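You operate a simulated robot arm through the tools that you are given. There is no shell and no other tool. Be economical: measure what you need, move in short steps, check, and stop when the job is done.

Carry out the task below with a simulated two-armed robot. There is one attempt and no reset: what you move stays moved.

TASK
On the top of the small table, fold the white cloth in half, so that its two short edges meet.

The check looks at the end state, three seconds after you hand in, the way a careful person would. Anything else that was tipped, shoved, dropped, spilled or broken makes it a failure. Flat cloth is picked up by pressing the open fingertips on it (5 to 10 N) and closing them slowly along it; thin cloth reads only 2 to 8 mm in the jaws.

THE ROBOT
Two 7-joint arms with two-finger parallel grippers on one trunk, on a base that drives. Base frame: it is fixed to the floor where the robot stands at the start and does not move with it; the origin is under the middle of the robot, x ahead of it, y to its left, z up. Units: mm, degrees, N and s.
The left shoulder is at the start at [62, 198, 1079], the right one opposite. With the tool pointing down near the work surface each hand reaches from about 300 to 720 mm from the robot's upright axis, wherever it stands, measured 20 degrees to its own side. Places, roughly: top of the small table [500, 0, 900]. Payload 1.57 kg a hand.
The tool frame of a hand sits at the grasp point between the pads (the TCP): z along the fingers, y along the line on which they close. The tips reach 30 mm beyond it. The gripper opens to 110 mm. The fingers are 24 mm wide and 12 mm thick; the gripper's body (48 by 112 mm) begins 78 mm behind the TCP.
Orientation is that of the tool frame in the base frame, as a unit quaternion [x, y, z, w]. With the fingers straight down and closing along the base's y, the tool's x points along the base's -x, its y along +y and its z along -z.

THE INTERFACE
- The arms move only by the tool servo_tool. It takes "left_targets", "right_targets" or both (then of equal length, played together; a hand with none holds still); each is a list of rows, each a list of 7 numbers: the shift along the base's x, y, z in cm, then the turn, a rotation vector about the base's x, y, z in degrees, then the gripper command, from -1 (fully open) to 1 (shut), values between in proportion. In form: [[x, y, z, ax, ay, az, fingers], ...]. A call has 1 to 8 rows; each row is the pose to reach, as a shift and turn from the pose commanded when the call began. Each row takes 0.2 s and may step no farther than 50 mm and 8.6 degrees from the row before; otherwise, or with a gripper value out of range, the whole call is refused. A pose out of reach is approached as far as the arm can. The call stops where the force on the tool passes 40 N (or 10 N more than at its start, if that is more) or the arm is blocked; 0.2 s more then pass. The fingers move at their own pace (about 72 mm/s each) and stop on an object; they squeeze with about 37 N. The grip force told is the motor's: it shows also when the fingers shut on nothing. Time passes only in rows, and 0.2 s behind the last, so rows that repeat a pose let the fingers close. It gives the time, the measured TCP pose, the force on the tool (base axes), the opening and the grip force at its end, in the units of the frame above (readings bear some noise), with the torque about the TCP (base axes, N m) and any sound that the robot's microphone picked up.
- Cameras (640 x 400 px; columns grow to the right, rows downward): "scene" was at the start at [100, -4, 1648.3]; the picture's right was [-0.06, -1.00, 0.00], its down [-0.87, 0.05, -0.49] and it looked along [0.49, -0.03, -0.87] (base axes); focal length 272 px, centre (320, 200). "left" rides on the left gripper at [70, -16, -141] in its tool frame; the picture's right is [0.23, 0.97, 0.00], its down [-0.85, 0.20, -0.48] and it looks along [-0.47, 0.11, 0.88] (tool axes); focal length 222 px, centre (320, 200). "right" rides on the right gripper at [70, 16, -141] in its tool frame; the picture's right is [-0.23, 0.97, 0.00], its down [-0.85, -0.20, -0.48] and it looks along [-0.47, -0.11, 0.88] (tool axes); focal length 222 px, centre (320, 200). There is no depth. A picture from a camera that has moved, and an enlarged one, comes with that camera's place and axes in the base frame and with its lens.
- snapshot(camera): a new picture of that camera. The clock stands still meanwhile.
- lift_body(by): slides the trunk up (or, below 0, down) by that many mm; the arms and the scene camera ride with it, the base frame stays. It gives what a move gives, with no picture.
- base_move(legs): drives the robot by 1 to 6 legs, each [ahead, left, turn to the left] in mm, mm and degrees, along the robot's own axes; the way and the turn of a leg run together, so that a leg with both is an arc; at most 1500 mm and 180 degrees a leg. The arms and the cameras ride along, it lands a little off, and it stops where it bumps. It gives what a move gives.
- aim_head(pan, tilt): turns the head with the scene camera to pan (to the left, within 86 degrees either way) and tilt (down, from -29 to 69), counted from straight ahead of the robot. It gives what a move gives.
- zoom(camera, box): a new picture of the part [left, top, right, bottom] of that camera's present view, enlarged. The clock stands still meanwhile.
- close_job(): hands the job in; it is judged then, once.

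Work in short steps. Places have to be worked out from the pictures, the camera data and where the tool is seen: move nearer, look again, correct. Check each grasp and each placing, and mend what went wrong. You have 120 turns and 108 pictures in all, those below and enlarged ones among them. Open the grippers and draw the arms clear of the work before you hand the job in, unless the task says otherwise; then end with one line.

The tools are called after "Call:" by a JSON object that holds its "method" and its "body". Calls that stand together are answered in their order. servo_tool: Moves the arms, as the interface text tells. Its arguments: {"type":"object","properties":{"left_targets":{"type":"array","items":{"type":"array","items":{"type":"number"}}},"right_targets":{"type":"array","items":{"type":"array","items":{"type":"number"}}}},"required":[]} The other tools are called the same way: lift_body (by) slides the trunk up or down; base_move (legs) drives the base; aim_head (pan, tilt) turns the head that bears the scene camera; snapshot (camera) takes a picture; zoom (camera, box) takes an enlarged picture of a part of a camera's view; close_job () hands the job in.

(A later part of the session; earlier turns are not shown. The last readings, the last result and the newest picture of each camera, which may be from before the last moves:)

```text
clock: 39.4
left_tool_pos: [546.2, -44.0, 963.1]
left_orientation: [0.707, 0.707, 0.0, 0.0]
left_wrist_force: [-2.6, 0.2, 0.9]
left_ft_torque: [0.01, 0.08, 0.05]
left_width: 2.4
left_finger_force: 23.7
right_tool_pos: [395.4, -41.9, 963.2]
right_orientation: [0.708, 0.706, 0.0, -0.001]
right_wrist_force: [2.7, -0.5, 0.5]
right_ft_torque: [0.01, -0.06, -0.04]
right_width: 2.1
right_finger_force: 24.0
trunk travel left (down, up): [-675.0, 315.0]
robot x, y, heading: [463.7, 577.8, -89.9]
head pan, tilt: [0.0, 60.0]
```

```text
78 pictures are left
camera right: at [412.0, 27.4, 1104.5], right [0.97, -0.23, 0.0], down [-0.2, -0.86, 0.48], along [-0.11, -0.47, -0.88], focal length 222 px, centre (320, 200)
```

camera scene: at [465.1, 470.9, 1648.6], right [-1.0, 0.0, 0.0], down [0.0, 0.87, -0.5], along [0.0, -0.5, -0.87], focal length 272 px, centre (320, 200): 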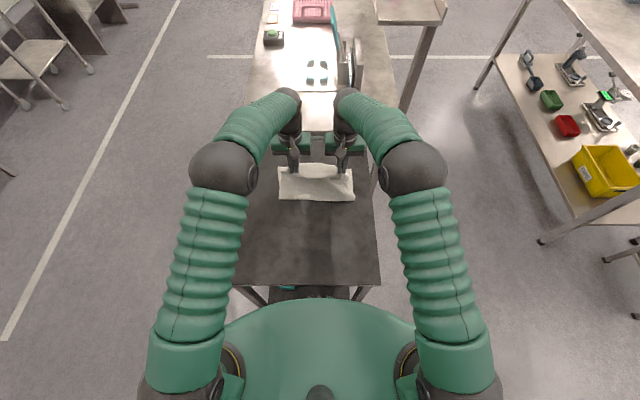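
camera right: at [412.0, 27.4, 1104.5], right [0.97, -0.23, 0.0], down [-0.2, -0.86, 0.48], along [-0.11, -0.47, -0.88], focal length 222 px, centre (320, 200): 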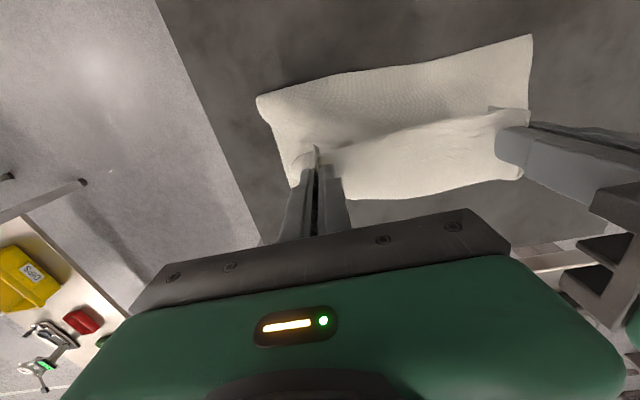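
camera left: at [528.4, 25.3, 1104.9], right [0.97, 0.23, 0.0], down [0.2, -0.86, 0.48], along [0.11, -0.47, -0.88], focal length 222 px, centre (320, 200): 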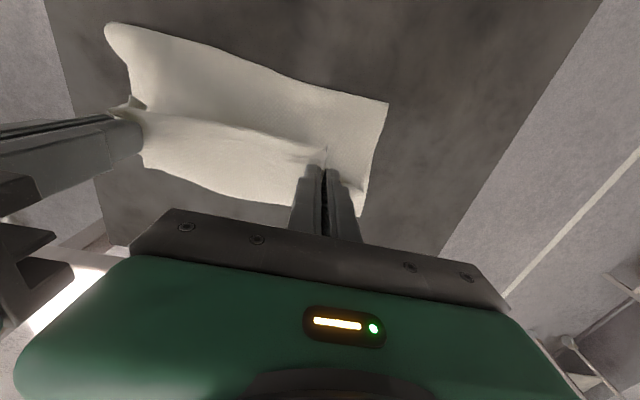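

The fold is going well. The lower layer's far edge is still at y≈−106. I'll lower toward the cloth and look again before releasing.

Call:
{"method": "servo_tool", "body": {"left_targets": [[0, -0.4, -1.5, 0, 0, 0, 1], [0, -0.8, -3, 0, 0, 0, 1], [0, -1.2, -4.5, 0, 0, 0, 1], [0, -1.5, -5.5, 0, 0, 0, 1]], "right_targets": [[0, -0.4, -1.5, 0, 0, 0, 1], [0, -0.8, -3, 0, 0, 0, 1], [0, -1.2, -4.5, 0, 0, 0, 1], [0, -1.5, -5.5, 0, 0, 0, 1]]}}

Call:
{"method": "snapshot", "body": {"camera": "left"}}

Call:
{"method": "zoom", "body": {"camera": "scene", "box": [220, 120, 420, 245]}}

Call:
{"method": "snapshot", "body": {"camera": "right"}}

```text
clock: 40.4
left_tool_pos: [544.5, -58.5, 908.5]
left_orientation: [0.706, 0.708, 0.0, 0.001]
left_wrist_force: [-2.1, -0.4, 0.5]
left_ft_torque: [0.01, 0.02, -0.01]
left_width: 2.9
left_finger_force: 24.0
right_tool_pos: [396.9, -53.9, 908.3]
right_orientation: [0.707, 0.707, 0.0, -0.001]
right_wrist_force: [0.2, 0.8, 0.1]
right_ft_torque: [0.06, -0.02, 0.01]
right_width: 2.0
right_finger_force: 23.6
trunk travel left (down, up): [-675.0, 315.0]
robot x, y, heading: [463.3, 580.3, -90.0]
head pan, tilt: [0.0, 60.0]
```

```text
77 pictures are left
camera left: at [527.9, 10.6, 1050.5], right [0.97, 0.23, 0.0], down [0.2, -0.85, 0.48], along [0.11, -0.47, -0.88], focal length 222 px, centre (320, 200)
```

left: 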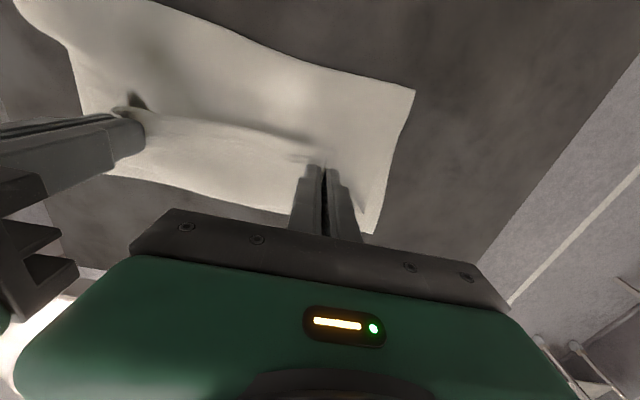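

```text
3.20 times, centred on (320, 182) of scene
camera zoom: at [465.0, 472.2, 1648.7], right [-1.0, 0.0, 0.0], down [0.0, 0.87, -0.5], along [0.0, -0.5, -0.87], focal length 870 px, centre (320, 256)
```

zoom: 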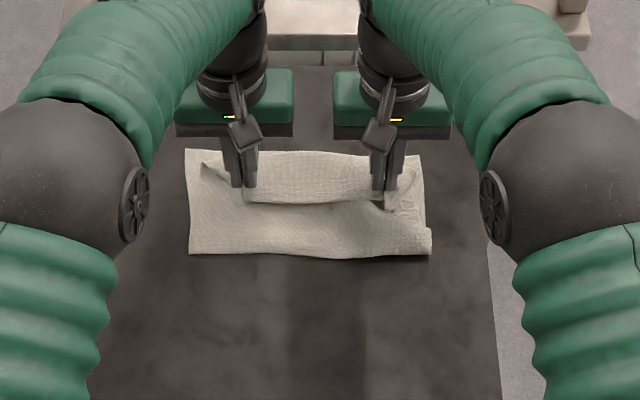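

```text
75 pictures are left
camera right: at [412.4, 13.3, 1048.9], right [0.97, -0.23, 0.0], down [-0.2, -0.86, 0.48], along [-0.11, -0.47, -0.88], focal length 222 px, centre (320, 200)
```

right: 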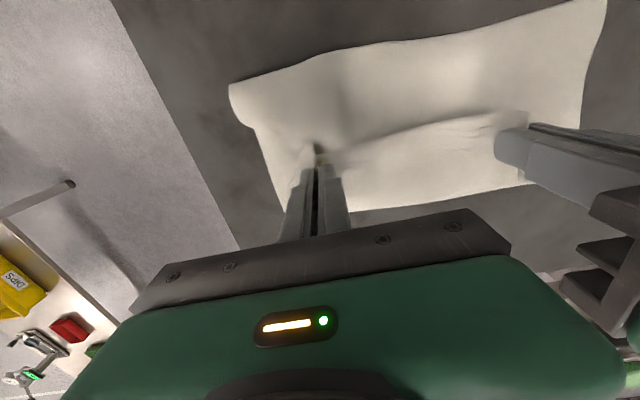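

The fold line has landed at y≈20 instead of ≈55, and about 60 mm of the upper layer is tucked under as a hem. I still hold the corners, so I'll go back up and toward me to re-lay the lower layer, then repeat more slowly.

Call:
{"method": "servo_tool", "body": {"left_targets": [[0, 2, 3, 0, 0, 0, 1], [0, 4.5, 5.5, 0, 0, 0, 1], [0, 7.5, 7, 0, 0, 0, 1], [0, 10.5, 7.6, 0, 0, 0, 1], [0, 13.5, 7.7, 0, 0, 0, 1], [0, 15.5, 7.5, 0, 0, 0, 1], [0, 17.5, 7, 0, 0, 0, 1], [0, 17.5, 7, 0, 0, 0, 1]], "right_targets": [[0, 2, 3, 0, 0, 0, 1], [0, 4.5, 5.5, 0, 0, 0, 1], [0, 7.5, 7, 0, 0, 0, 1], [0, 10.5, 7.6, 0, 0, 0, 1], [0, 13.5, 7.7, 0, 0, 0, 1], [0, 15.5, 7.5, 0, 0, 0, 1], [0, 17.5, 7, 0, 0, 0, 1], [0, 17.5, 7, 0, 0, 0, 1]]}}

Call:
{"method": "snapshot", "body": {"camera": "left"}}

Call:
{"method": "zoom", "body": {"camera": "scene", "box": [220, 120, 420, 245]}}

```text
clock: 42.2
left_tool_pos: [546.3, 117.4, 980.0]
left_orientation: [0.707, 0.707, -0.001, 0.001]
left_wrist_force: [-0.9, -0.4, 0.3]
left_ft_torque: [0.03, 0.1, 0.02]
left_width: 3.0
left_finger_force: 23.6
right_tool_pos: [397.2, 120.2, 980.1]
right_orientation: [0.706, 0.708, 0.0, 0.0]
right_wrist_force: [1.8, 0.3, -0.4]
right_ft_torque: [0.02, -0.04, -0.02]
right_width: 2.0
right_finger_force: 23.3
trunk travel left (down, up): [-675.0, 315.0]
robot x, y, heading: [463.2, 578.1, -89.9]
head pan, tilt: [0.0, 60.0]
```

```text
74 pictures are left
camera left: at [529.4, 186.9, 1121.1], right [0.97, 0.23, 0.0], down [0.2, -0.85, 0.48], along [0.11, -0.47, -0.88], focal length 222 px, centre (320, 200)
```

left: 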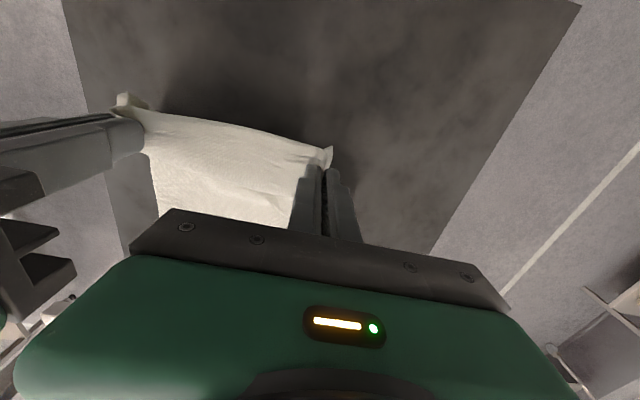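

```text
3.20 times, centred on (320, 182) of scene
camera zoom: at [465.1, 475.1, 1648.8], right [-1.0, 0.0, 0.0], down [0.0, 0.87, -0.5], along [0.0, -0.5, -0.87], focal length 870 px, centre (320, 256)
```

zoom: 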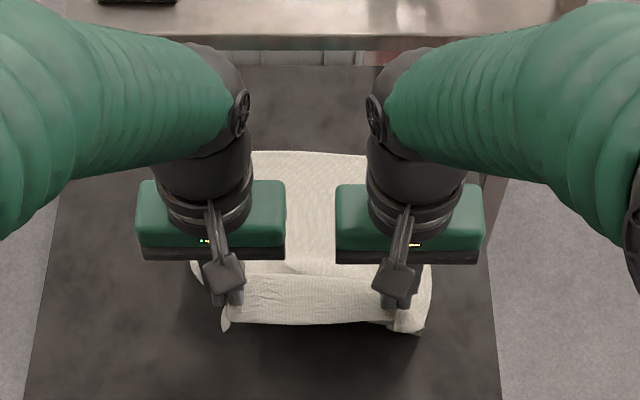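

The cloth hangs cleanly again. I'll move slowly toward −y at low height so the material at y≈55 stays down.

Call:
{"method": "servo_tool", "body": {"left_targets": [[0, -1.3, 0.4, 0, 0, 0, 1], [0, -2.6, 0.7, 0, 0, 0, 1], [0, -3.9, 0.9, 0, 0, 0, 1], [0, -5.2, 1, 0, 0, 0, 1], [0, -6.5, 1, 0, 0, 0, 1], [0, -7.8, 0.9, 0, 0, 0, 1], [0, -9.1, 0.7, 0, 0, 0, 1], [0, -10.4, 0.5, 0, 0, 0, 1]], "right_targets": [[0, -1.5, 0.4, 0, 0, 0, 1], [0, -2.8, 0.7, 0, 0, 0, 1], [0, -4.1, 0.9, 0, 0, 0, 1], [0, -5.4, 1, 0, 0, 0, 1], [0, -6.7, 1, 0, 0, 0, 1], [0, -8, 0.9, 0, 0, 0, 1], [0, -9.3, 0.7, 0, 0, 0, 1], [0, -10.6, 0.5, 0, 0, 0, 1]]}}

Call:
{"method": "snapshot", "body": {"camera": "left"}}

Call:
{"method": "zoom", "body": {"camera": "scene", "box": [220, 120, 420, 245]}}

```text
clock: 44.0
left_tool_pos: [545.3, 13.1, 984.8]
left_orientation: [0.706, 0.708, 0.0, -0.001]
left_wrist_force: [-1.9, -0.5, 0.7]
left_ft_torque: [0.0, 0.08, 0.0]
left_width: 2.5
left_finger_force: 23.6
right_tool_pos: [397.0, 13.0, 984.4]
right_orientation: [0.707, 0.707, 0.002, 0.0]
right_wrist_force: [1.7, 0.0, -0.1]
right_ft_torque: [0.03, -0.07, 0.03]
right_width: 2.1
right_finger_force: 23.1
trunk travel left (down, up): [-675.0, 315.0]
robot x, y, heading: [460.2, 575.9, -90.3]
head pan, tilt: [0.0, 60.0]
```

```text
72 pictures are left
camera left: at [529.1, 81.6, 1125.8], right [0.97, 0.23, 0.0], down [0.2, -0.85, 0.48], along [0.11, -0.47, -0.88], focal length 222 px, centre (320, 200)
```

left: 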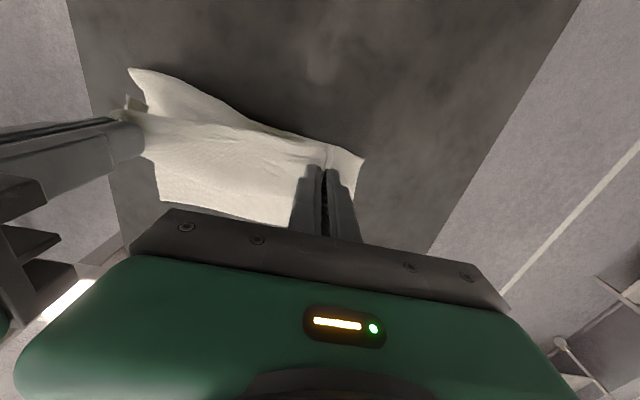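

```text
3.20 times, centred on (320, 182) of scene
camera zoom: at [465.1, 472.5, 1648.7], right [-1.0, 0.0, 0.0], down [0.0, 0.87, -0.5], along [0.0, -0.5, -0.87], focal length 870 px, centre (320, 256)
```

zoom: 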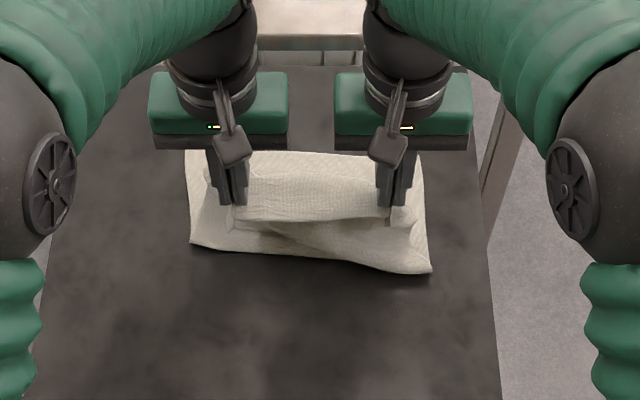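

Slack is piling up under the grips. Limp cloth needs a triangular path, with the height equal to the remaining hanging length. I'll go back to nearly flat, straighten the cloth, and redo it that way.

Call:
{"method": "servo_tool", "body": {"left_targets": [[0, 2.4, 2, 0, 0, 0, 1], [0, 4.7, 4, 0, 0, 0, 1], [0, 7.2, 2.2, 0, 0, 0, 1], [0, 9.7, 0, 0, 0, 0, 1], [0, 11.7, -2.3, 0, 0, 0, 1], [0, 13.7, -4.5, 0, 0, 0, 1], [0, 15.7, -6.4, 0, 0, 0, 1], [0, 17.7, -8.2, 0, 0, 0, 1]], "right_targets": [[0, 2.4, 2, 0, 0, 0, 1], [0, 4.7, 4, 0, 0, 0, 1], [0, 7.2, 2.2, 0, 0, 0, 1], [0, 9.7, 0, 0, 0, 0, 1], [0, 11.7, -2.3, 0, 0, 0, 1], [0, 13.7, -4.5, 0, 0, 0, 1], [0, 15.7, -6.4, 0, 0, 0, 1], [0, 17.7, -8.2, 0, 0, 0, 1]]}}

Call:
{"method": "servo_tool", "body": {"left_targets": [[0, 0.5, 0, 0, 0, 0, 1], [0, 0.8, 0, 0, 0, 0, 1]], "right_targets": [[0, 0.5, 0, 0, 0, 0, 1], [0, 0.8, 0, 0, 0, 0, 1]]}}

Call:
{"method": "snapshot", "body": {"camera": "scene"}}

Call:
{"method": "snapshot", "body": {"camera": "left"}}

```text
clock: 45.8
left_tool_pos: [545.3, 190.1, 903.1]
left_orientation: [0.706, 0.708, 0.0, 0.001]
left_wrist_force: [-1.1, 0.0, 1.4]
left_ft_torque: [-0.01, 0.07, 0.04]
left_width: 2.6
left_finger_force: 23.6
right_tool_pos: [397.1, 189.9, 902.7]
right_orientation: [0.707, 0.707, -0.001, 0.001]
right_wrist_force: [1.1, 0.5, 0.0]
right_ft_torque: [0.0, -0.07, -0.04]
right_width: 2.3
right_finger_force: 23.8
trunk travel left (down, up): [-675.0, 315.0]
robot x, y, heading: [460.8, 571.8, -90.0]
head pan, tilt: [0.0, 60.0]
```

```text
clock: 46.4
left_tool_pos: [545.1, 199.5, 902.4]
left_orientation: [0.707, 0.708, 0.0, 0.001]
left_wrist_force: [-1.2, -0.9, -0.1]
left_ft_torque: [-0.01, 0.02, -0.01]
left_width: 2.7
left_finger_force: 24.1
right_tool_pos: [397.5, 198.7, 903.6]
right_orientation: [0.707, 0.707, 0.0, 0.0]
right_wrist_force: [2.1, 0.0, 0.0]
right_ft_torque: [0.0, -0.01, 0.01]
right_width: 2.2
right_finger_force: 23.7
trunk travel left (down, up): [-675.0, 315.0]
robot x, y, heading: [464.2, 572.4, -90.1]
head pan, tilt: [0.0, 60.0]
```

```text
70 pictures are left
camera scene: at [465.1, 476.0, 1648.9], right [-1.0, 0.0, 0.0], down [0.0, 0.87, -0.5], along [0.0, -0.5, -0.87], focal length 272 px, centre (320, 200)
```

scene: 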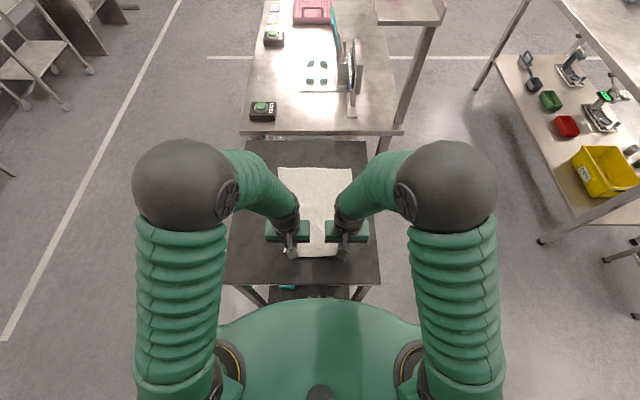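

```text
69 pictures are left
camera left: at [528.5, 268.2, 1044.1], right [0.97, 0.23, 0.0], down [0.2, -0.85, 0.48], along [0.11, -0.47, -0.88], focal length 222 px, centre (320, 200)
```

left: 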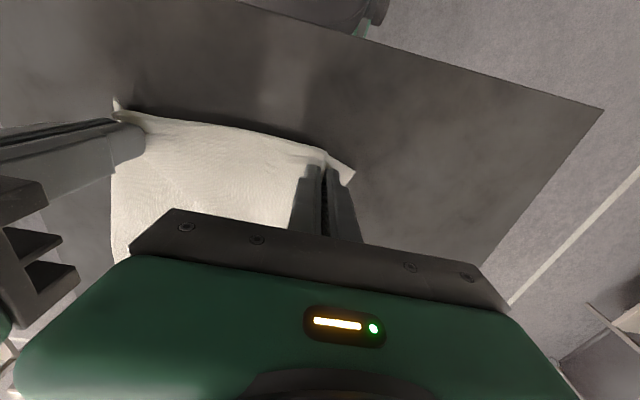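

The cloth is flat again, with the far edge still at −106. Now the triangular path: first leg up at 45° to directly above the middle line.

Call:
{"method": "servo_tool", "body": {"left_targets": [[0, -1.8, 1.6, 0, 0, 0, 1], [0, -3.6, 3.2, 0, 0, 0, 1], [0, -5.4, 4.9, 0, 0, 0, 1], [0, -7.2, 6.6, 0, 0, 0, 1], [0, -9, 8.3, 0, 0, 0, 1], [0, -10.8, 10, 0, 0, 0, 1], [0, -12.6, 11.7, 0, 0, 0, 1], [0, -14.4, 13.2, 0, 0, 0, 1]], "right_targets": [[0, -1.8, 1.6, 0, 0, 0, 1], [0, -3.6, 3.2, 0, 0, 0, 1], [0, -5.4, 4.9, 0, 0, 0, 1], [0, -7.2, 6.6, 0, 0, 0, 1], [0, -9, 8.3, 0, 0, 0, 1], [0, -10.8, 10, 0, 0, 0, 1], [0, -12.6, 11.7, 0, 0, 0, 1], [0, -14.4, 13.2, 0, 0, 0, 1]]}}

Call:
{"method": "snapshot", "body": {"camera": "scene"}}

Call:
{"method": "snapshot", "body": {"camera": "left"}}

```text
clock: 48.2
left_tool_pos: [545.8, 54.3, 1033.5]
left_orientation: [0.707, 0.707, 0.0, 0.001]
left_wrist_force: [-1.3, -0.1, -0.6]
left_ft_torque: [-0.02, 0.07, 0.03]
left_width: 2.6
left_finger_force: 24.2
right_tool_pos: [396.7, 54.4, 1034.5]
right_orientation: [0.707, 0.707, 0.0, 0.0]
right_wrist_force: [1.8, 0.7, 0.0]
right_ft_torque: [0.03, -0.05, -0.01]
right_width: 1.8
right_finger_force: 23.7
trunk travel left (down, up): [-675.0, 315.0]
robot x, y, heading: [463.0, 574.5, -89.9]
head pan, tilt: [0.0, 60.0]
```

```text
68 pictures are left
camera scene: at [465.0, 473.5, 1648.7], right [-1.0, 0.0, 0.0], down [0.0, 0.87, -0.5], along [0.0, -0.5, -0.87], focal length 272 px, centre (320, 200)
```

scene: 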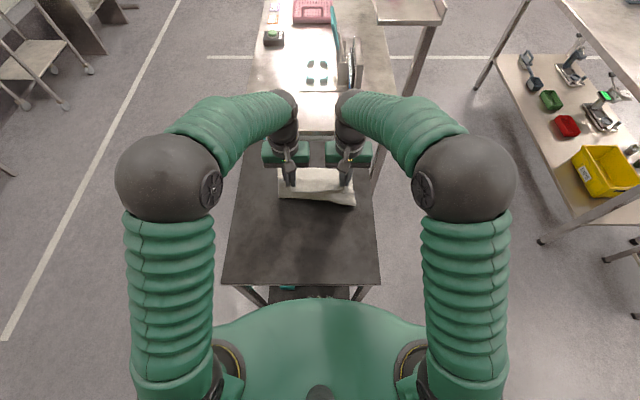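

```text
67 pictures are left
camera left: at [528.5, 122.8, 1175.1], right [0.97, 0.23, 0.0], down [0.2, -0.86, 0.48], along [0.11, -0.47, -0.88], focal length 222 px, centre (320, 200)
```

left: 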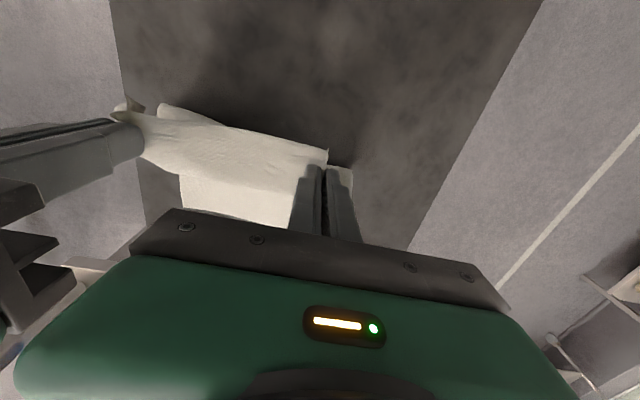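

Stiffness shifts the lift-off point about 35 mm behind the grips, so the apex must be nearer me. I'll move back to y≈98 and slightly lower, then check where the cloth leaves the table.

Call:
{"method": "servo_tool", "body": {"left_targets": [[0, 2, -1, 0, 0, 0, 1], [0, 4, -2.5, 0, 0, 0, 1], [0, 6, -4, 0, 0, 0, 1], [0, 6.5, -4, 0, 0, 0, 1], [0, 5.5, -3, 0, 0, 0, 1], [0, 4.5, -2, 0, 0, 0, 1], [0, 4.5, -2, 0, 0, 0, 1]], "right_targets": [[0, 2, -1, 0, 0, 0, 1], [0, 4, -2.5, 0, 0, 0, 1], [0, 6, -4, 0, 0, 0, 1], [0, 6.5, -4, 0, 0, 0, 1], [0, 5.5, -3, 0, 0, 0, 1], [0, 4.5, -2, 0, 0, 0, 1], [0, 4.5, -2, 0, 0, 0, 1]]}}

Call:
{"method": "zoom", "body": {"camera": "scene", "box": [220, 120, 420, 245]}}

Call:
{"method": "snapshot", "body": {"camera": "right"}}

Call:
{"method": "snapshot", "body": {"camera": "left"}}

```text
clock: 49.8
left_tool_pos: [545.1, 100.0, 1014.9]
left_orientation: [0.707, 0.707, 0.0, 0.0]
left_wrist_force: [-0.4, -0.9, -0.3]
left_ft_torque: [-0.01, 0.03, -0.02]
left_width: 2.6
left_finger_force: 23.7
right_tool_pos: [396.5, 99.8, 1015.8]
right_orientation: [0.707, 0.707, -0.001, 0.0]
right_wrist_force: [1.5, 0.4, -0.3]
right_ft_torque: [-0.03, -0.03, 0.01]
right_width: 2.0
right_finger_force: 23.8
trunk travel left (down, up): [-675.0, 315.0]
robot x, y, heading: [466.6, 576.8, -90.2]
head pan, tilt: [0.0, 60.0]
```

```text
3.20 times, centred on (320, 182) of scene
camera zoom: at [465.0, 476.0, 1648.9], right [-1.0, 0.0, 0.0], down [0.0, 0.87, -0.5], along [0.0, -0.5, -0.87], focal length 870 px, centre (320, 256)
```

zoom: 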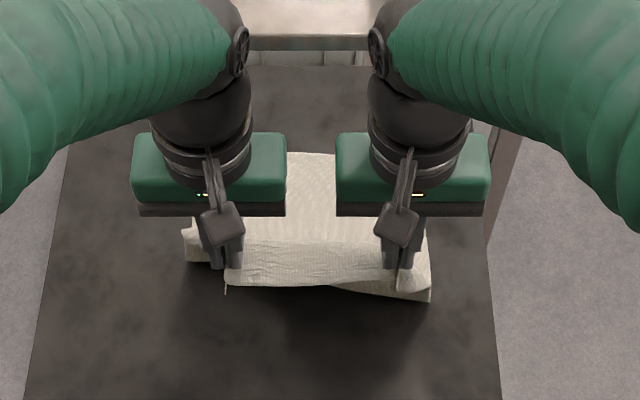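

```text
65 pictures are left
camera right: at [413.0, 169.1, 1155.5], right [0.97, -0.23, 0.0], down [-0.2, -0.85, 0.48], along [-0.11, -0.47, -0.88], focal length 222 px, centre (320, 200)
```

right: 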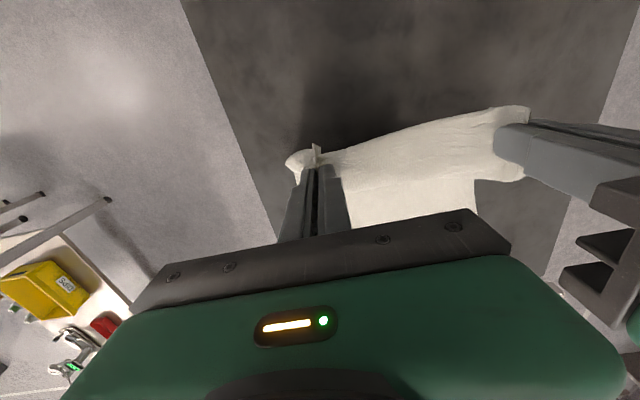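

```text
64 pictures are left
camera left: at [528.2, 169.4, 1156.5], right [0.97, 0.23, 0.0], down [0.2, -0.85, 0.48], along [0.11, -0.47, -0.88], focal length 222 px, centre (320, 200)
```

left: 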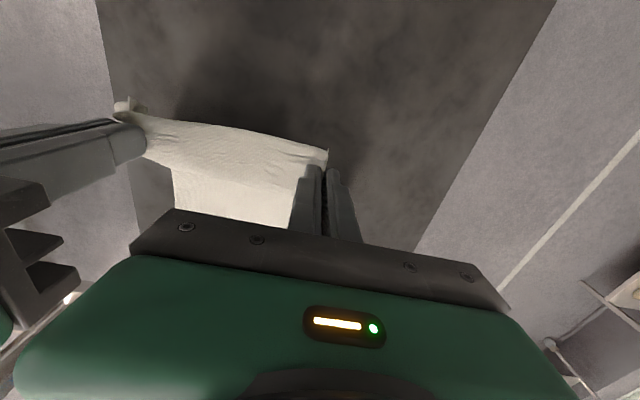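

The left side lifts off further back than the right. I'll pull the left back briefly to re-lay it, then descend diagonally and stop midway.

Call:
{"method": "servo_tool", "body": {"left_targets": [[0, 1.5, -1.5, 0, 0, 0, 1], [0, 2.5, -2.5, 0, 0, 0, 1], [0, 2, -2, 0, 0, 0, 1], [0, 0, -1, 0, 0, 0, 1], [0, -2, -0.8, 0, 0, 0, 1], [0, -4, -0.8, 0, 0, 0, 1], [0, -6, -1, 0, 0, 0, 1], [0, -8, -2.2, 0, 0, 0, 1]], "right_targets": [[0, 0, 0, 0, 0, 0, 1], [0, 0, 0, 0, 0, 0, 1], [0, 0, 0, 0, 0, 0, 1], [0, -0.5, 0, 0, 0, 0, 1], [0, -2, -0.3, 0, 0, 0, 1], [0, -4, -0.7, 0, 0, 0, 1], [0, -6, -1, 0, 0, 0, 1], [0, -8, -2.2, 0, 0, 0, 1]]}}

Call:
{"method": "zoom", "body": {"camera": "scene", "box": [220, 120, 420, 245]}}

Call:
{"method": "snapshot", "body": {"camera": "left"}}

```text
clock: 51.6
left_tool_pos: [546.1, 17.2, 992.9]
left_orientation: [0.708, 0.707, 0.001, -0.001]
left_wrist_force: [-2.3, 0.1, -0.2]
left_ft_torque: [0.01, 0.06, 0.02]
left_width: 2.8
left_finger_force: 23.7
right_tool_pos: [396.4, 15.8, 991.3]
right_orientation: [0.707, 0.707, 0.0, 0.0]
right_wrist_force: [2.1, -0.7, 0.3]
right_ft_torque: [0.03, -0.1, -0.01]
right_width: 2.0
right_finger_force: 22.1
trunk travel left (down, up): [-675.0, 315.0]
robot x, y, heading: [465.5, 577.4, -90.2]
head pan, tilt: [0.0, 60.0]
```

```text
3.20 times, centred on (320, 182) of scene
camera zoom: at [465.1, 470.6, 1648.6], right [-1.0, 0.0, 0.0], down [0.0, 0.87, -0.5], along [0.0, -0.5, -0.87], focal length 870 px, centre (320, 256)
```

zoom: 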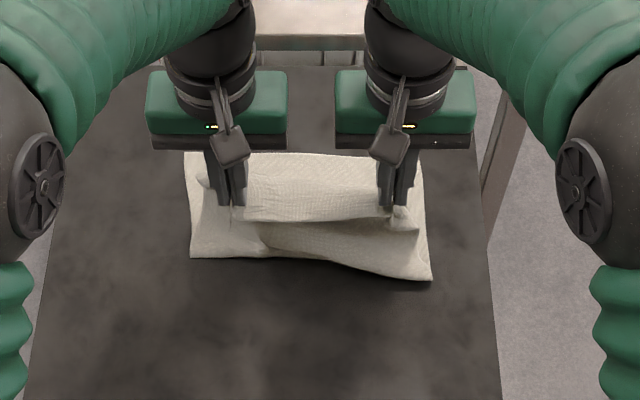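

```text
62 pictures are left
camera left: at [529.5, 86.2, 1132.8], right [0.97, 0.23, 0.0], down [0.2, -0.86, 0.48], along [0.11, -0.47, -0.88], focal length 222 px, centre (320, 200)
```

left: 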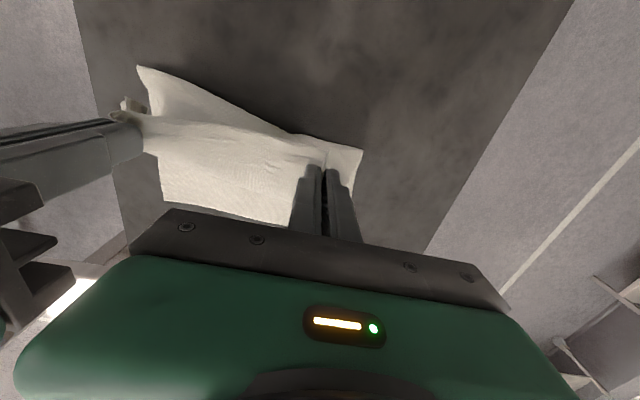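

The fold line is now at about y≈22–51, which is better. I'll finish the descent and then correct by smoothing.

Call:
{"method": "servo_tool", "body": {"left_targets": [[0, -1.3, -1.2, 0, 0, 0, 1], [0, -2.6, -2.4, 0, 0, 0, 1], [0, -3.9, -3.6, 0, 0, 0, 1], [0, -5.2, -4.8, 0, 0, 0, 1], [0, -6.5, -6, 0, 0, 0, 1], [0, -7.6, -7.2, 0, 0, 0, 1], [0, -8.6, -8.3, 0, 0, 0, 1]], "right_targets": [[0, -1.3, -1.2, 0, 0, 0, 1], [0, -2.6, -2.4, 0, 0, 0, 1], [0, -3.9, -3.6, 0, 0, 0, 1], [0, -5.2, -4.8, 0, 0, 0, 1], [0, -6.5, -6, 0, 0, 0, 1], [0, -7.6, -7.2, 0, 0, 0, 1], [0, -8.6, -8.3, 0, 0, 0, 1]]}}

Call:
{"method": "zoom", "body": {"camera": "scene", "box": [220, 120, 420, 245]}}

Call:
{"method": "snapshot", "body": {"camera": "left"}}

Call:
{"method": "snapshot", "body": {"camera": "right"}}

```text
clock: 53.2
left_tool_pos: [545.7, -68.3, 908.1]
left_orientation: [0.708, 0.707, 0.0, 0.0]
left_wrist_force: [-1.5, -0.6, -0.1]
left_ft_torque: [0.0, 0.03, 0.01]
left_width: 2.7
left_finger_force: 24.4
right_tool_pos: [395.9, -67.7, 908.6]
right_orientation: [0.707, 0.707, 0.0, 0.0]
right_wrist_force: [1.1, -0.6, -0.1]
right_ft_torque: [0.05, -0.03, -0.03]
right_width: 2.4
right_finger_force: 23.5
trunk travel left (down, up): [-675.0, 315.0]
robot x, y, heading: [462.0, 575.4, -90.0]
head pan, tilt: [0.0, 60.0]
```

```text
3.20 times, centred on (320, 182) of scene
camera zoom: at [465.0, 471.3, 1648.6], right [-1.0, 0.0, 0.0], down [0.0, 0.87, -0.5], along [0.0, -0.5, -0.87], focal length 870 px, centre (320, 256)
```

zoom: 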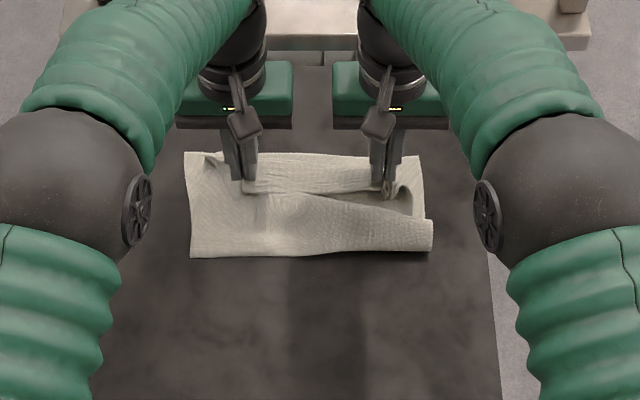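

```text
60 pictures are left
camera left: at [528.7, 0.9, 1050.5], right [0.97, 0.23, 0.0], down [0.2, -0.86, 0.48], along [0.11, -0.47, -0.88], focal length 222 px, centre (320, 200)
```

left: 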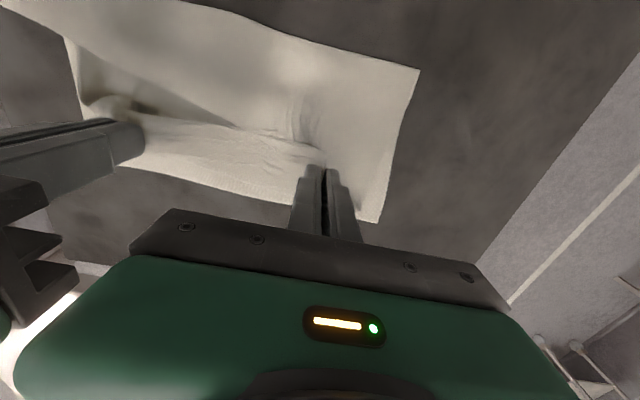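

```text
59 pictures are left
camera right: at [412.9, 0.9, 1049.2], right [0.97, -0.23, 0.0], down [-0.2, -0.86, 0.48], along [-0.11, -0.47, -0.88], focal length 222 px, centre (320, 200)
```

right: 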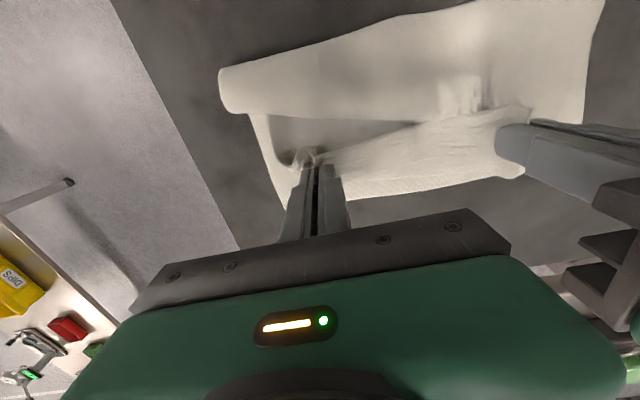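

The strip held in the pads ends up turned under, so this grasp gives a hem. I'll lay the cloth flat again and re-grasp right at the edge with the grippers turned 90°, closing across the edge at the corners.

Call:
{"method": "servo_tool", "body": {"left_targets": [[0, 3.4, 3.5, 0, 0, 0, 1], [0, 6.8, 7, 0, 0, 0, 1], [0, 10, 9.2, 0, 0, 0, 1], [0, 13, 10.2, 0, 0, 0, 1], [0, 16, 9, 0, 0, 0, 1], [0, 19, 6.5, 0, 0, 0, 1], [0, 22, 3.8, 0, 0, 0, 1], [0, 24.5, 1.2, 0, 0, 0, 1]], "right_targets": [[0, 3.4, 3.5, 0, 0, 0, 1], [0, 6.8, 7, 0, 0, 0, 1], [0, 10, 9.2, 0, 0, 0, 1], [0, 13, 10.2, 0, 0, 0, 1], [0, 16, 9, 0, 0, 0, 1], [0, 19, 6.5, 0, 0, 0, 1], [0, 22, 3.8, 0, 0, 0, 1], [0, 24.5, 1.2, 0, 0, 0, 1]]}}

Call:
{"method": "servo_tool", "body": {"left_targets": [[0, 1, -1, 0, 0, 0, 1], [0, 2.2, -1.2, 0, 0, 0, 1], [0, 2.8, -1.2, 0, 0, 0, 1]], "right_targets": [[0, 1, -1, 0, 0, 0, 1], [0, 2.2, -1.2, 0, 0, 0, 1], [0, 2.8, -1.2, 0, 0, 0, 1]]}}

```text
clock: 55.0
left_tool_pos: [545.4, 178.4, 921.5]
left_orientation: [0.708, 0.707, 0.0, 0.0]
left_wrist_force: [0.0, 0.5, 1.2]
left_ft_torque: [0.0, 0.0, 0.0]
left_width: 2.6
left_finger_force: 23.2
right_tool_pos: [397.3, 181.1, 921.5]
right_orientation: [0.707, 0.707, -0.001, 0.001]
right_wrist_force: [0.3, 0.2, 0.3]
right_ft_torque: [0.0, -0.02, -0.01]
right_width: 2.2
right_finger_force: 24.2
trunk travel left (down, up): [-675.0, 315.0]
robot x, y, heading: [462.2, 579.9, -89.9]
head pan, tilt: [0.0, 60.0]
```

```text
clock: 55.8
left_tool_pos: [544.9, 206.6, 909.6]
left_orientation: [0.707, 0.707, -0.001, 0.001]
left_wrist_force: [-1.7, -0.1, -0.6]
left_ft_torque: [-0.01, 0.05, 0.05]
left_width: 2.2
left_finger_force: 24.1
right_tool_pos: [395.8, 208.1, 910.7]
right_orientation: [0.707, 0.707, -0.002, 0.0]
right_wrist_force: [2.0, 0.5, -1.0]
right_ft_torque: [0.02, -0.07, -0.02]
right_width: 1.9
right_finger_force: 23.9
trunk travel left (down, up): [-675.0, 315.0]
robot x, y, heading: [465.5, 579.1, -90.2]
head pan, tilt: [0.0, 60.0]
```

The edge is back at its start line. I'll lower to the table, open, and rise.

Call:
{"method": "servo_tool", "body": {"left_targets": [[0, 0, -1.2, 0, 0, 0, 1], [0.2, 0, -1.3, 0, 0, 0, 0.6], [0.4, 0, -1.3, 0, 0, 0, 0.2], [0.4, 0, -1.0, 0, 0, 0, 0.2], [0.4, 0, 2, 0, 0, 0, 0.2], [0.4, 0, 6, 0, 0, 0, 0.2], [0.4, 0, 10, 0, 0, 0, 0.2]], "right_targets": [[0, 0, -1.2, 0, 0, 0, 1], [-0.2, 0, -1.3, 0, 0, 0, 0.6], [-0.4, 0, -1.3, 0, 0, 0, 0.2], [-0.4, 0, -1.0, 0, 0, 0, 0.2], [-0.4, 0, 2, 0, 0, 0, 0.2], [-0.4, 0, 6, 0, 0, 0, 0.2], [-0.4, 0, 10, 0, 0, 0, 0.2]]}}

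Call:
{"method": "snapshot", "body": {"camera": "left"}}

Call:
{"method": "snapshot", "body": {"camera": "right"}}

```text
clock: 57.4
left_tool_pos: [550.8, 207.9, 1010.7]
left_orientation: [0.707, 0.708, -0.001, 0.0]
left_wrist_force: [0.0, -0.8, -0.2]
left_ft_torque: [-0.02, -0.01, 0.04]
left_width: 44.0
left_finger_force: 0.0
right_tool_pos: [390.6, 209.8, 1010.7]
right_orientation: [0.707, 0.708, -0.001, 0.001]
right_wrist_force: [-0.4, 0.9, 1.0]
right_ft_torque: [0.02, -0.01, 0.01]
right_width: 44.2
right_finger_force: 0.0
trunk travel left (down, up): [-675.0, 315.0]
robot x, y, heading: [465.6, 580.0, -90.1]
head pan, tilt: [0.0, 60.0]
```

```text
58 pictures are left
camera left: at [532.7, 277.4, 1152.7], right [0.97, 0.23, 0.0], down [0.2, -0.85, 0.48], along [0.11, -0.47, -0.88], focal length 222 px, centre (320, 200)
```

left: 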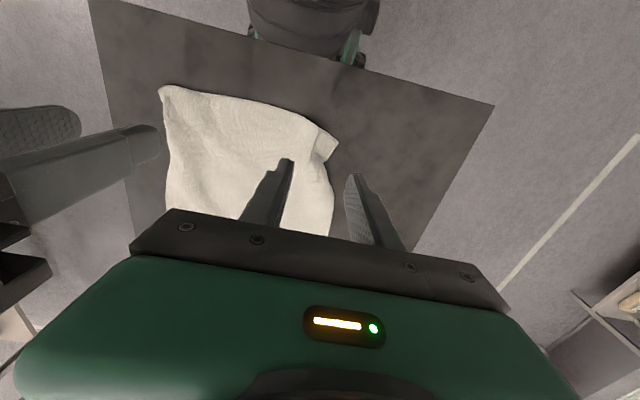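

```text
57 pictures are left
camera right: at [407.3, 278.5, 1151.2], right [0.97, -0.23, 0.0], down [-0.2, -0.85, 0.48], along [-0.11, -0.47, -0.88], focal length 222 px, centre (320, 200)
```

right: 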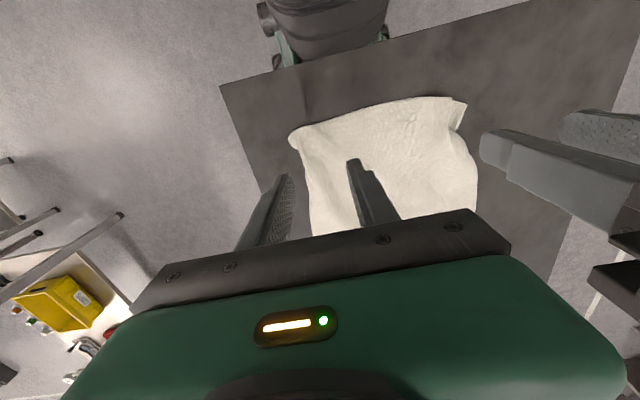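

The edge is a little rumpled but back in place. I'll now yaw the left hand −90° and the right +90° so the fingers close along y.

Call:
{"method": "servo_tool", "body": {"left_targets": [[0.5, 0, 0, 0, 0, -8.5, 0.2], [1, 0, 0, 0, 0, -17, 0.2], [1.5, 0, 0, 0, 0, -25.5, 0.2], [2, 0, 0, 0, 0, -34, 0.2], [2.5, 0, 0, 0, 0, -42.5, 0.2], [3, 0, 0, 0, 0, -51, 0.2], [3, 0, 0, 0, 0, -59.5, 0.2], [3, 0, 0, 0, 0, -68, 0.2]], "right_targets": [[-0.5, 0, 0, 0, 0, 8.5, 0.2], [-1, 0, 0, 0, 0, 17, 0.2], [-1.5, 0, 0, 0, 0, 25.5, 0.2], [-2, 0, 0, 0, 0, 34, 0.2], [-2, 0, 0, 0, 0, 42.5, 0.2], [-2, 0, 0, 0, 0, 51, 0.2], [-2, 0, 0, 0, 0, 59.5, 0.2], [-2, 0, 0, 0, 0, 68, 0.2]]}}

Call:
{"method": "servo_tool", "body": {"left_targets": [[0, 0, 0, 0, 0, -8, 0.2], [0, 0, 0, 0, 0, -16, 0.2], [0, 0, 0, 0, 0, -22, 0.2]], "right_targets": [[0, 0, 0, 0, 0, 8, 0.2], [0, 0, 0, 0, 0, 16, 0.2], [0, 0, 0, 0, 0, 22, 0.2]]}}

Call:
{"method": "snapshot", "body": {"camera": "left"}}

Call:
{"method": "snapshot", "body": {"camera": "right"}}

Call:
{"method": "zoom", "body": {"camera": "scene", "box": [220, 140, 420, 265]}}

```text
clock: 59.2
left_tool_pos: [579.9, 205.7, 1009.3]
left_orientation: [0.982, 0.191, -0.002, -0.001]
left_wrist_force: [-0.7, 0.3, 0.8]
left_ft_torque: [0.0, 0.01, 0.02]
left_width: 44.0
left_finger_force: 0.0
right_tool_pos: [372.4, 206.3, 1011.1]
right_orientation: [0.189, 0.982, 0.0, 0.001]
right_wrist_force: [0.7, 0.0, 0.0]
right_ft_torque: [0.01, -0.01, 0.01]
right_width: 43.7
right_finger_force: 0.0
trunk travel left (down, up): [-675.0, 315.0]
robot x, y, heading: [466.6, 575.2, -90.3]
head pan, tilt: [0.0, 60.0]
```

```text
clock: 60.0
left_tool_pos: [579.5, 206.9, 1009.5]
left_orientation: [1.0, -0.001, -0.001, -0.001]
left_wrist_force: [0.5, 0.3, 0.3]
left_ft_torque: [-0.01, -0.05, -0.01]
left_width: 44.0
left_finger_force: 0.1
right_tool_pos: [373.7, 207.2, 1009.3]
right_orientation: [-0.001, 1.0, 0.0, 0.001]
right_wrist_force: [0.7, 0.0, 0.1]
right_ft_torque: [0.0, -0.02, 0.01]
right_width: 43.9
right_finger_force: 0.1
trunk travel left (down, up): [-675.0, 315.0]
robot x, y, heading: [465.7, 576.2, -90.1]
head pan, tilt: [0.0, 60.0]
```

```text
56 pictures are left
camera left: at [649.1, 221.9, 1151.3], right [0.23, -0.97, 0.0], down [-0.85, -0.2, 0.48], along [-0.47, -0.11, -0.88], focal length 222 px, centre (320, 200)
```

left: 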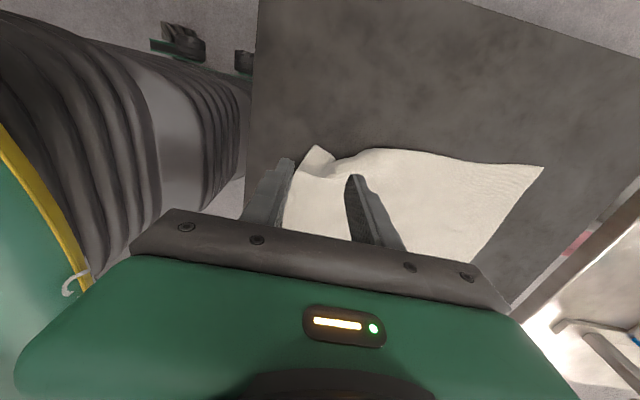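

```text
55 pictures are left
camera right: at [302.3, 222.4, 1150.6], right [0.22, 0.97, 0.0], down [0.85, -0.2, 0.48], along [0.47, -0.11, -0.88], focal length 222 px, centre (320, 200)
```

right: 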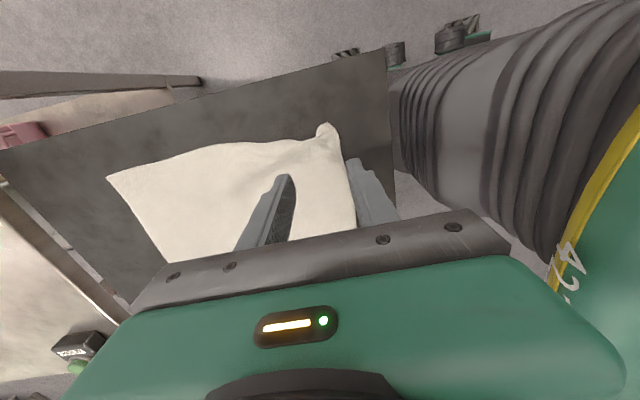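

```text
3.20 times, centred on (320, 202) of scene
camera zoom: at [465.1, 476.3, 1648.9], right [-1.0, 0.0, 0.0], down [0.0, 0.87, -0.5], along [0.0, -0.5, -0.87], focal length 870 px, centre (320, 192)
```

zoom: 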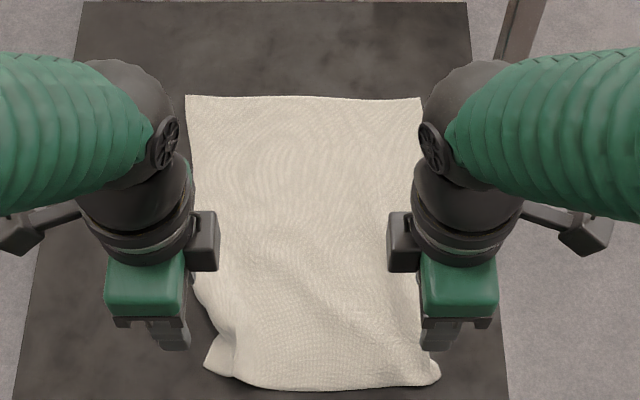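

The hands are turned and there is a clear view. The near edge is at y≈218 (left) to 231 (right), with the corners slightly curled. I'll move in to x≈545 and 387 where the edge is flat, narrow the gap and descend.

Call:
{"method": "servo_tool", "body": {"left_targets": [[-1.5, 0, -2.5, 0, 0, 0, 0.49], [-3, 0, -5, 0, 0, 0, 0.49], [-3.4, 0, -8, 0, 0, 0, 0.49], [-3.4, 0, -10, 0, 0, 0, 0.49]], "right_targets": [[0.5, 0.5, -2.5, 0, 0, 0, 0.49], [1.3, 1, -5, 0, 0, 0, 0.49], [1.3, 1.2, -8, 0, 0, 0, 0.49], [1.3, 1.2, -10, 0, 0, 0, 0.49]]}}

Call:
{"method": "snapshot", "body": {"camera": "left"}}

Call:
{"method": "snapshot", "body": {"camera": "right"}}

Call:
{"method": "zoom", "body": {"camera": "scene", "box": [250, 190, 390, 278]}}

```text
clock: 61.0
left_tool_pos: [547.4, 205.8, 909.7]
left_orientation: [1.0, 0.0, -0.002, -0.001]
left_wrist_force: [-0.1, 0.1, 0.2]
left_ft_torque: [0.0, 0.0, 0.02]
left_width: 28.1
left_finger_force: 0.0
right_tool_pos: [384.4, 218.2, 909.0]
right_orientation: [0.0, 1.0, 0.001, 0.002]
right_wrist_force: [-0.2, 0.4, -0.2]
right_ft_torque: [0.02, -0.07, -0.03]
right_width: 28.1
right_finger_force: 0.1
trunk travel left (down, up): [-675.0, 315.0]
robot x, y, heading: [462.9, 580.5, -89.8]
head pan, tilt: [0.0, 60.0]
```

```text
53 pictures are left
camera left: at [615.8, 221.1, 1051.1], right [0.23, -0.97, 0.0], down [-0.85, -0.2, 0.48], along [-0.47, -0.11, -0.88], focal length 222 px, centre (320, 200)
```

left: 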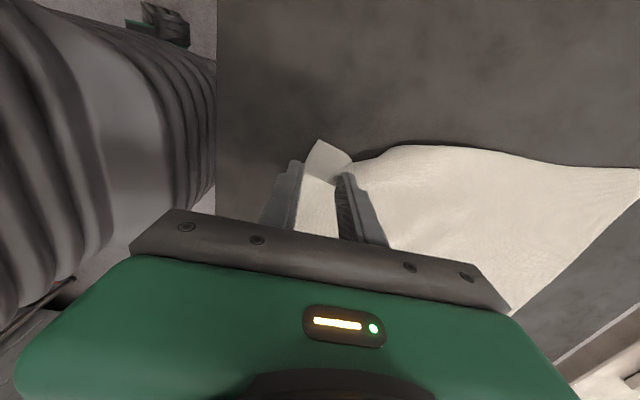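

```text
52 pictures are left
camera right: at [315.1, 233.7, 1049.4], right [0.23, 0.97, 0.0], down [0.85, -0.2, 0.48], along [0.47, -0.11, -0.88], focal length 222 px, centre (320, 200)
```

right: 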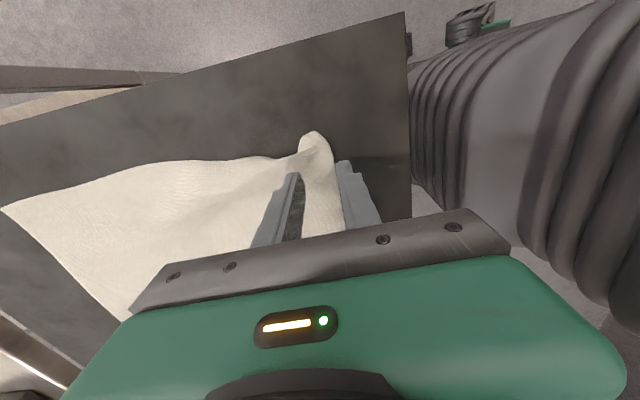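

```text
4.55 times, centred on (320, 234) of scene
camera zoom: at [465.1, 473.8, 1648.8], right [-1.0, 0.0, 0.0], down [0.0, 0.87, -0.5], along [0.0, -0.5, -0.87], focal length 1235 px, centre (320, 46)
```

zoom: 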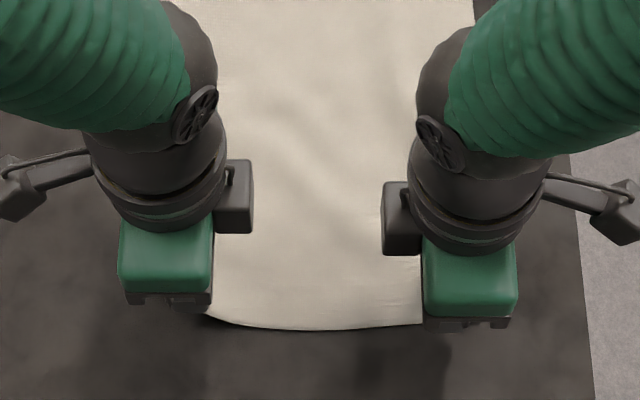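

The fingers straddle the edge near each corner. I'll shift 3 mm outward so the outer finger clears the edge, and descend close to contact.

Call:
{"method": "servo_tool", "body": {"left_targets": [[0, 0.4, 0, 0, 0, 0, 0.49], [0, 0.4, -0.8, 0, 0, 0, 0.49], [0, 0.4, -1.5, 0, 0, 0, 0.49], [0, 0.4, -1.7, 0, 0, 0, 0.49]], "right_targets": [[0, 0.4, 0, 0, 0, 0, 0.49], [0, 0.4, -0.8, 0, 0, 0, 0.49], [0, 0.4, -1.5, 0, 0, 0, 0.49], [0, 0.4, -1.7, 0, 0, 0, 0.49]]}}

Call:
{"method": "zoom", "body": {"camera": "left", "box": [220, 120, 420, 250]}}

Call:
{"method": "zoom", "body": {"camera": "right", "box": [220, 120, 420, 250]}}

```text
clock: 62.0
left_tool_pos: [546.7, 211.3, 893.8]
left_orientation: [1.0, 0.001, -0.001, -0.002]
left_wrist_force: [-1.5, 1.5, 3.2]
left_ft_torque: [-0.03, -0.01, -0.04]
left_width: 26.6
left_finger_force: 0.0
right_tool_pos: [385.2, 223.8, 893.9]
right_orientation: [0.0, 1.0, 0.002, 0.002]
right_wrist_force: [-0.3, 0.1, 0.8]
right_ft_torque: [0.0, 0.02, 0.0]
right_width: 27.4
right_finger_force: 0.1
trunk travel left (down, up): [-675.0, 315.0]
robot x, y, heading: [465.4, 576.9, -90.4]
head pan, tilt: [0.0, 60.0]
```

```text
3.08 times, centred on (320, 185) of left
camera zoom: at [615.1, 226.4, 1034.5], right [0.23, -0.97, 0.0], down [-0.85, -0.2, 0.48], along [-0.47, -0.11, -0.88], focal length 684 px, centre (320, 246)
```

zoom: 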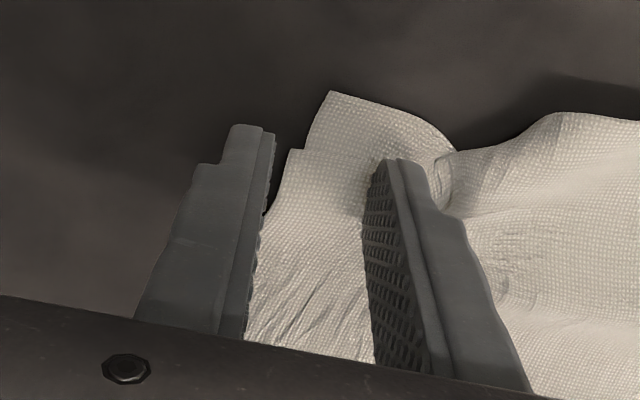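

```text
3.08 times, centred on (320, 185) of right
camera zoom: at [315.5, 238.8, 1033.1], right [0.23, 0.97, 0.0], down [0.85, -0.2, 0.48], along [0.47, -0.11, -0.88], focal length 684 px, centre (320, 246)
```

zoom: 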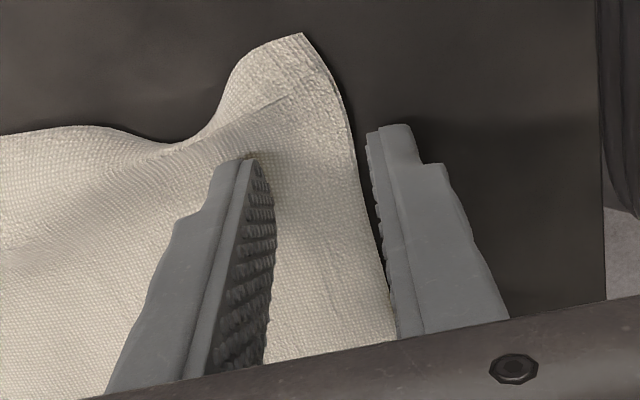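

The geometry is just right: the outer fingers are off the edge and the inner ones about 20 mm inside. I'll press a little more and close slowly.

Call:
{"method": "servo_tool", "body": {"left_targets": [[0, 0, -0.1, 0, 0, 0, 0.49], [0, 0, -0.15, 0, 0, 0, 0.49]], "right_targets": [[0, 0, -0.15, 0, 0, 0, 0.49], [0, 0, -0.2, 0, 0, 0, 0.49]]}}

```text
clock: 62.6
left_tool_pos: [546.3, 211.4, 891.8]
left_orientation: [1.0, -0.001, -0.002, 0.001]
left_wrist_force: [-1.8, 0.7, 13.1]
left_ft_torque: [-0.23, 0.03, -0.04]
left_width: 27.6
left_finger_force: 0.0
right_tool_pos: [386.1, 224.1, 891.4]
right_orientation: [0.0, 1.0, -0.001, 0.0]
right_wrist_force: [2.4, 1.3, 8.3]
right_ft_torque: [-0.15, 0.05, 0.0]
right_width: 27.5
right_finger_force: 0.0
trunk travel left (down, up): [-675.0, 315.0]
robot x, y, heading: [465.7, 574.2, -90.1]
head pan, tilt: [0.0, 60.0]
```

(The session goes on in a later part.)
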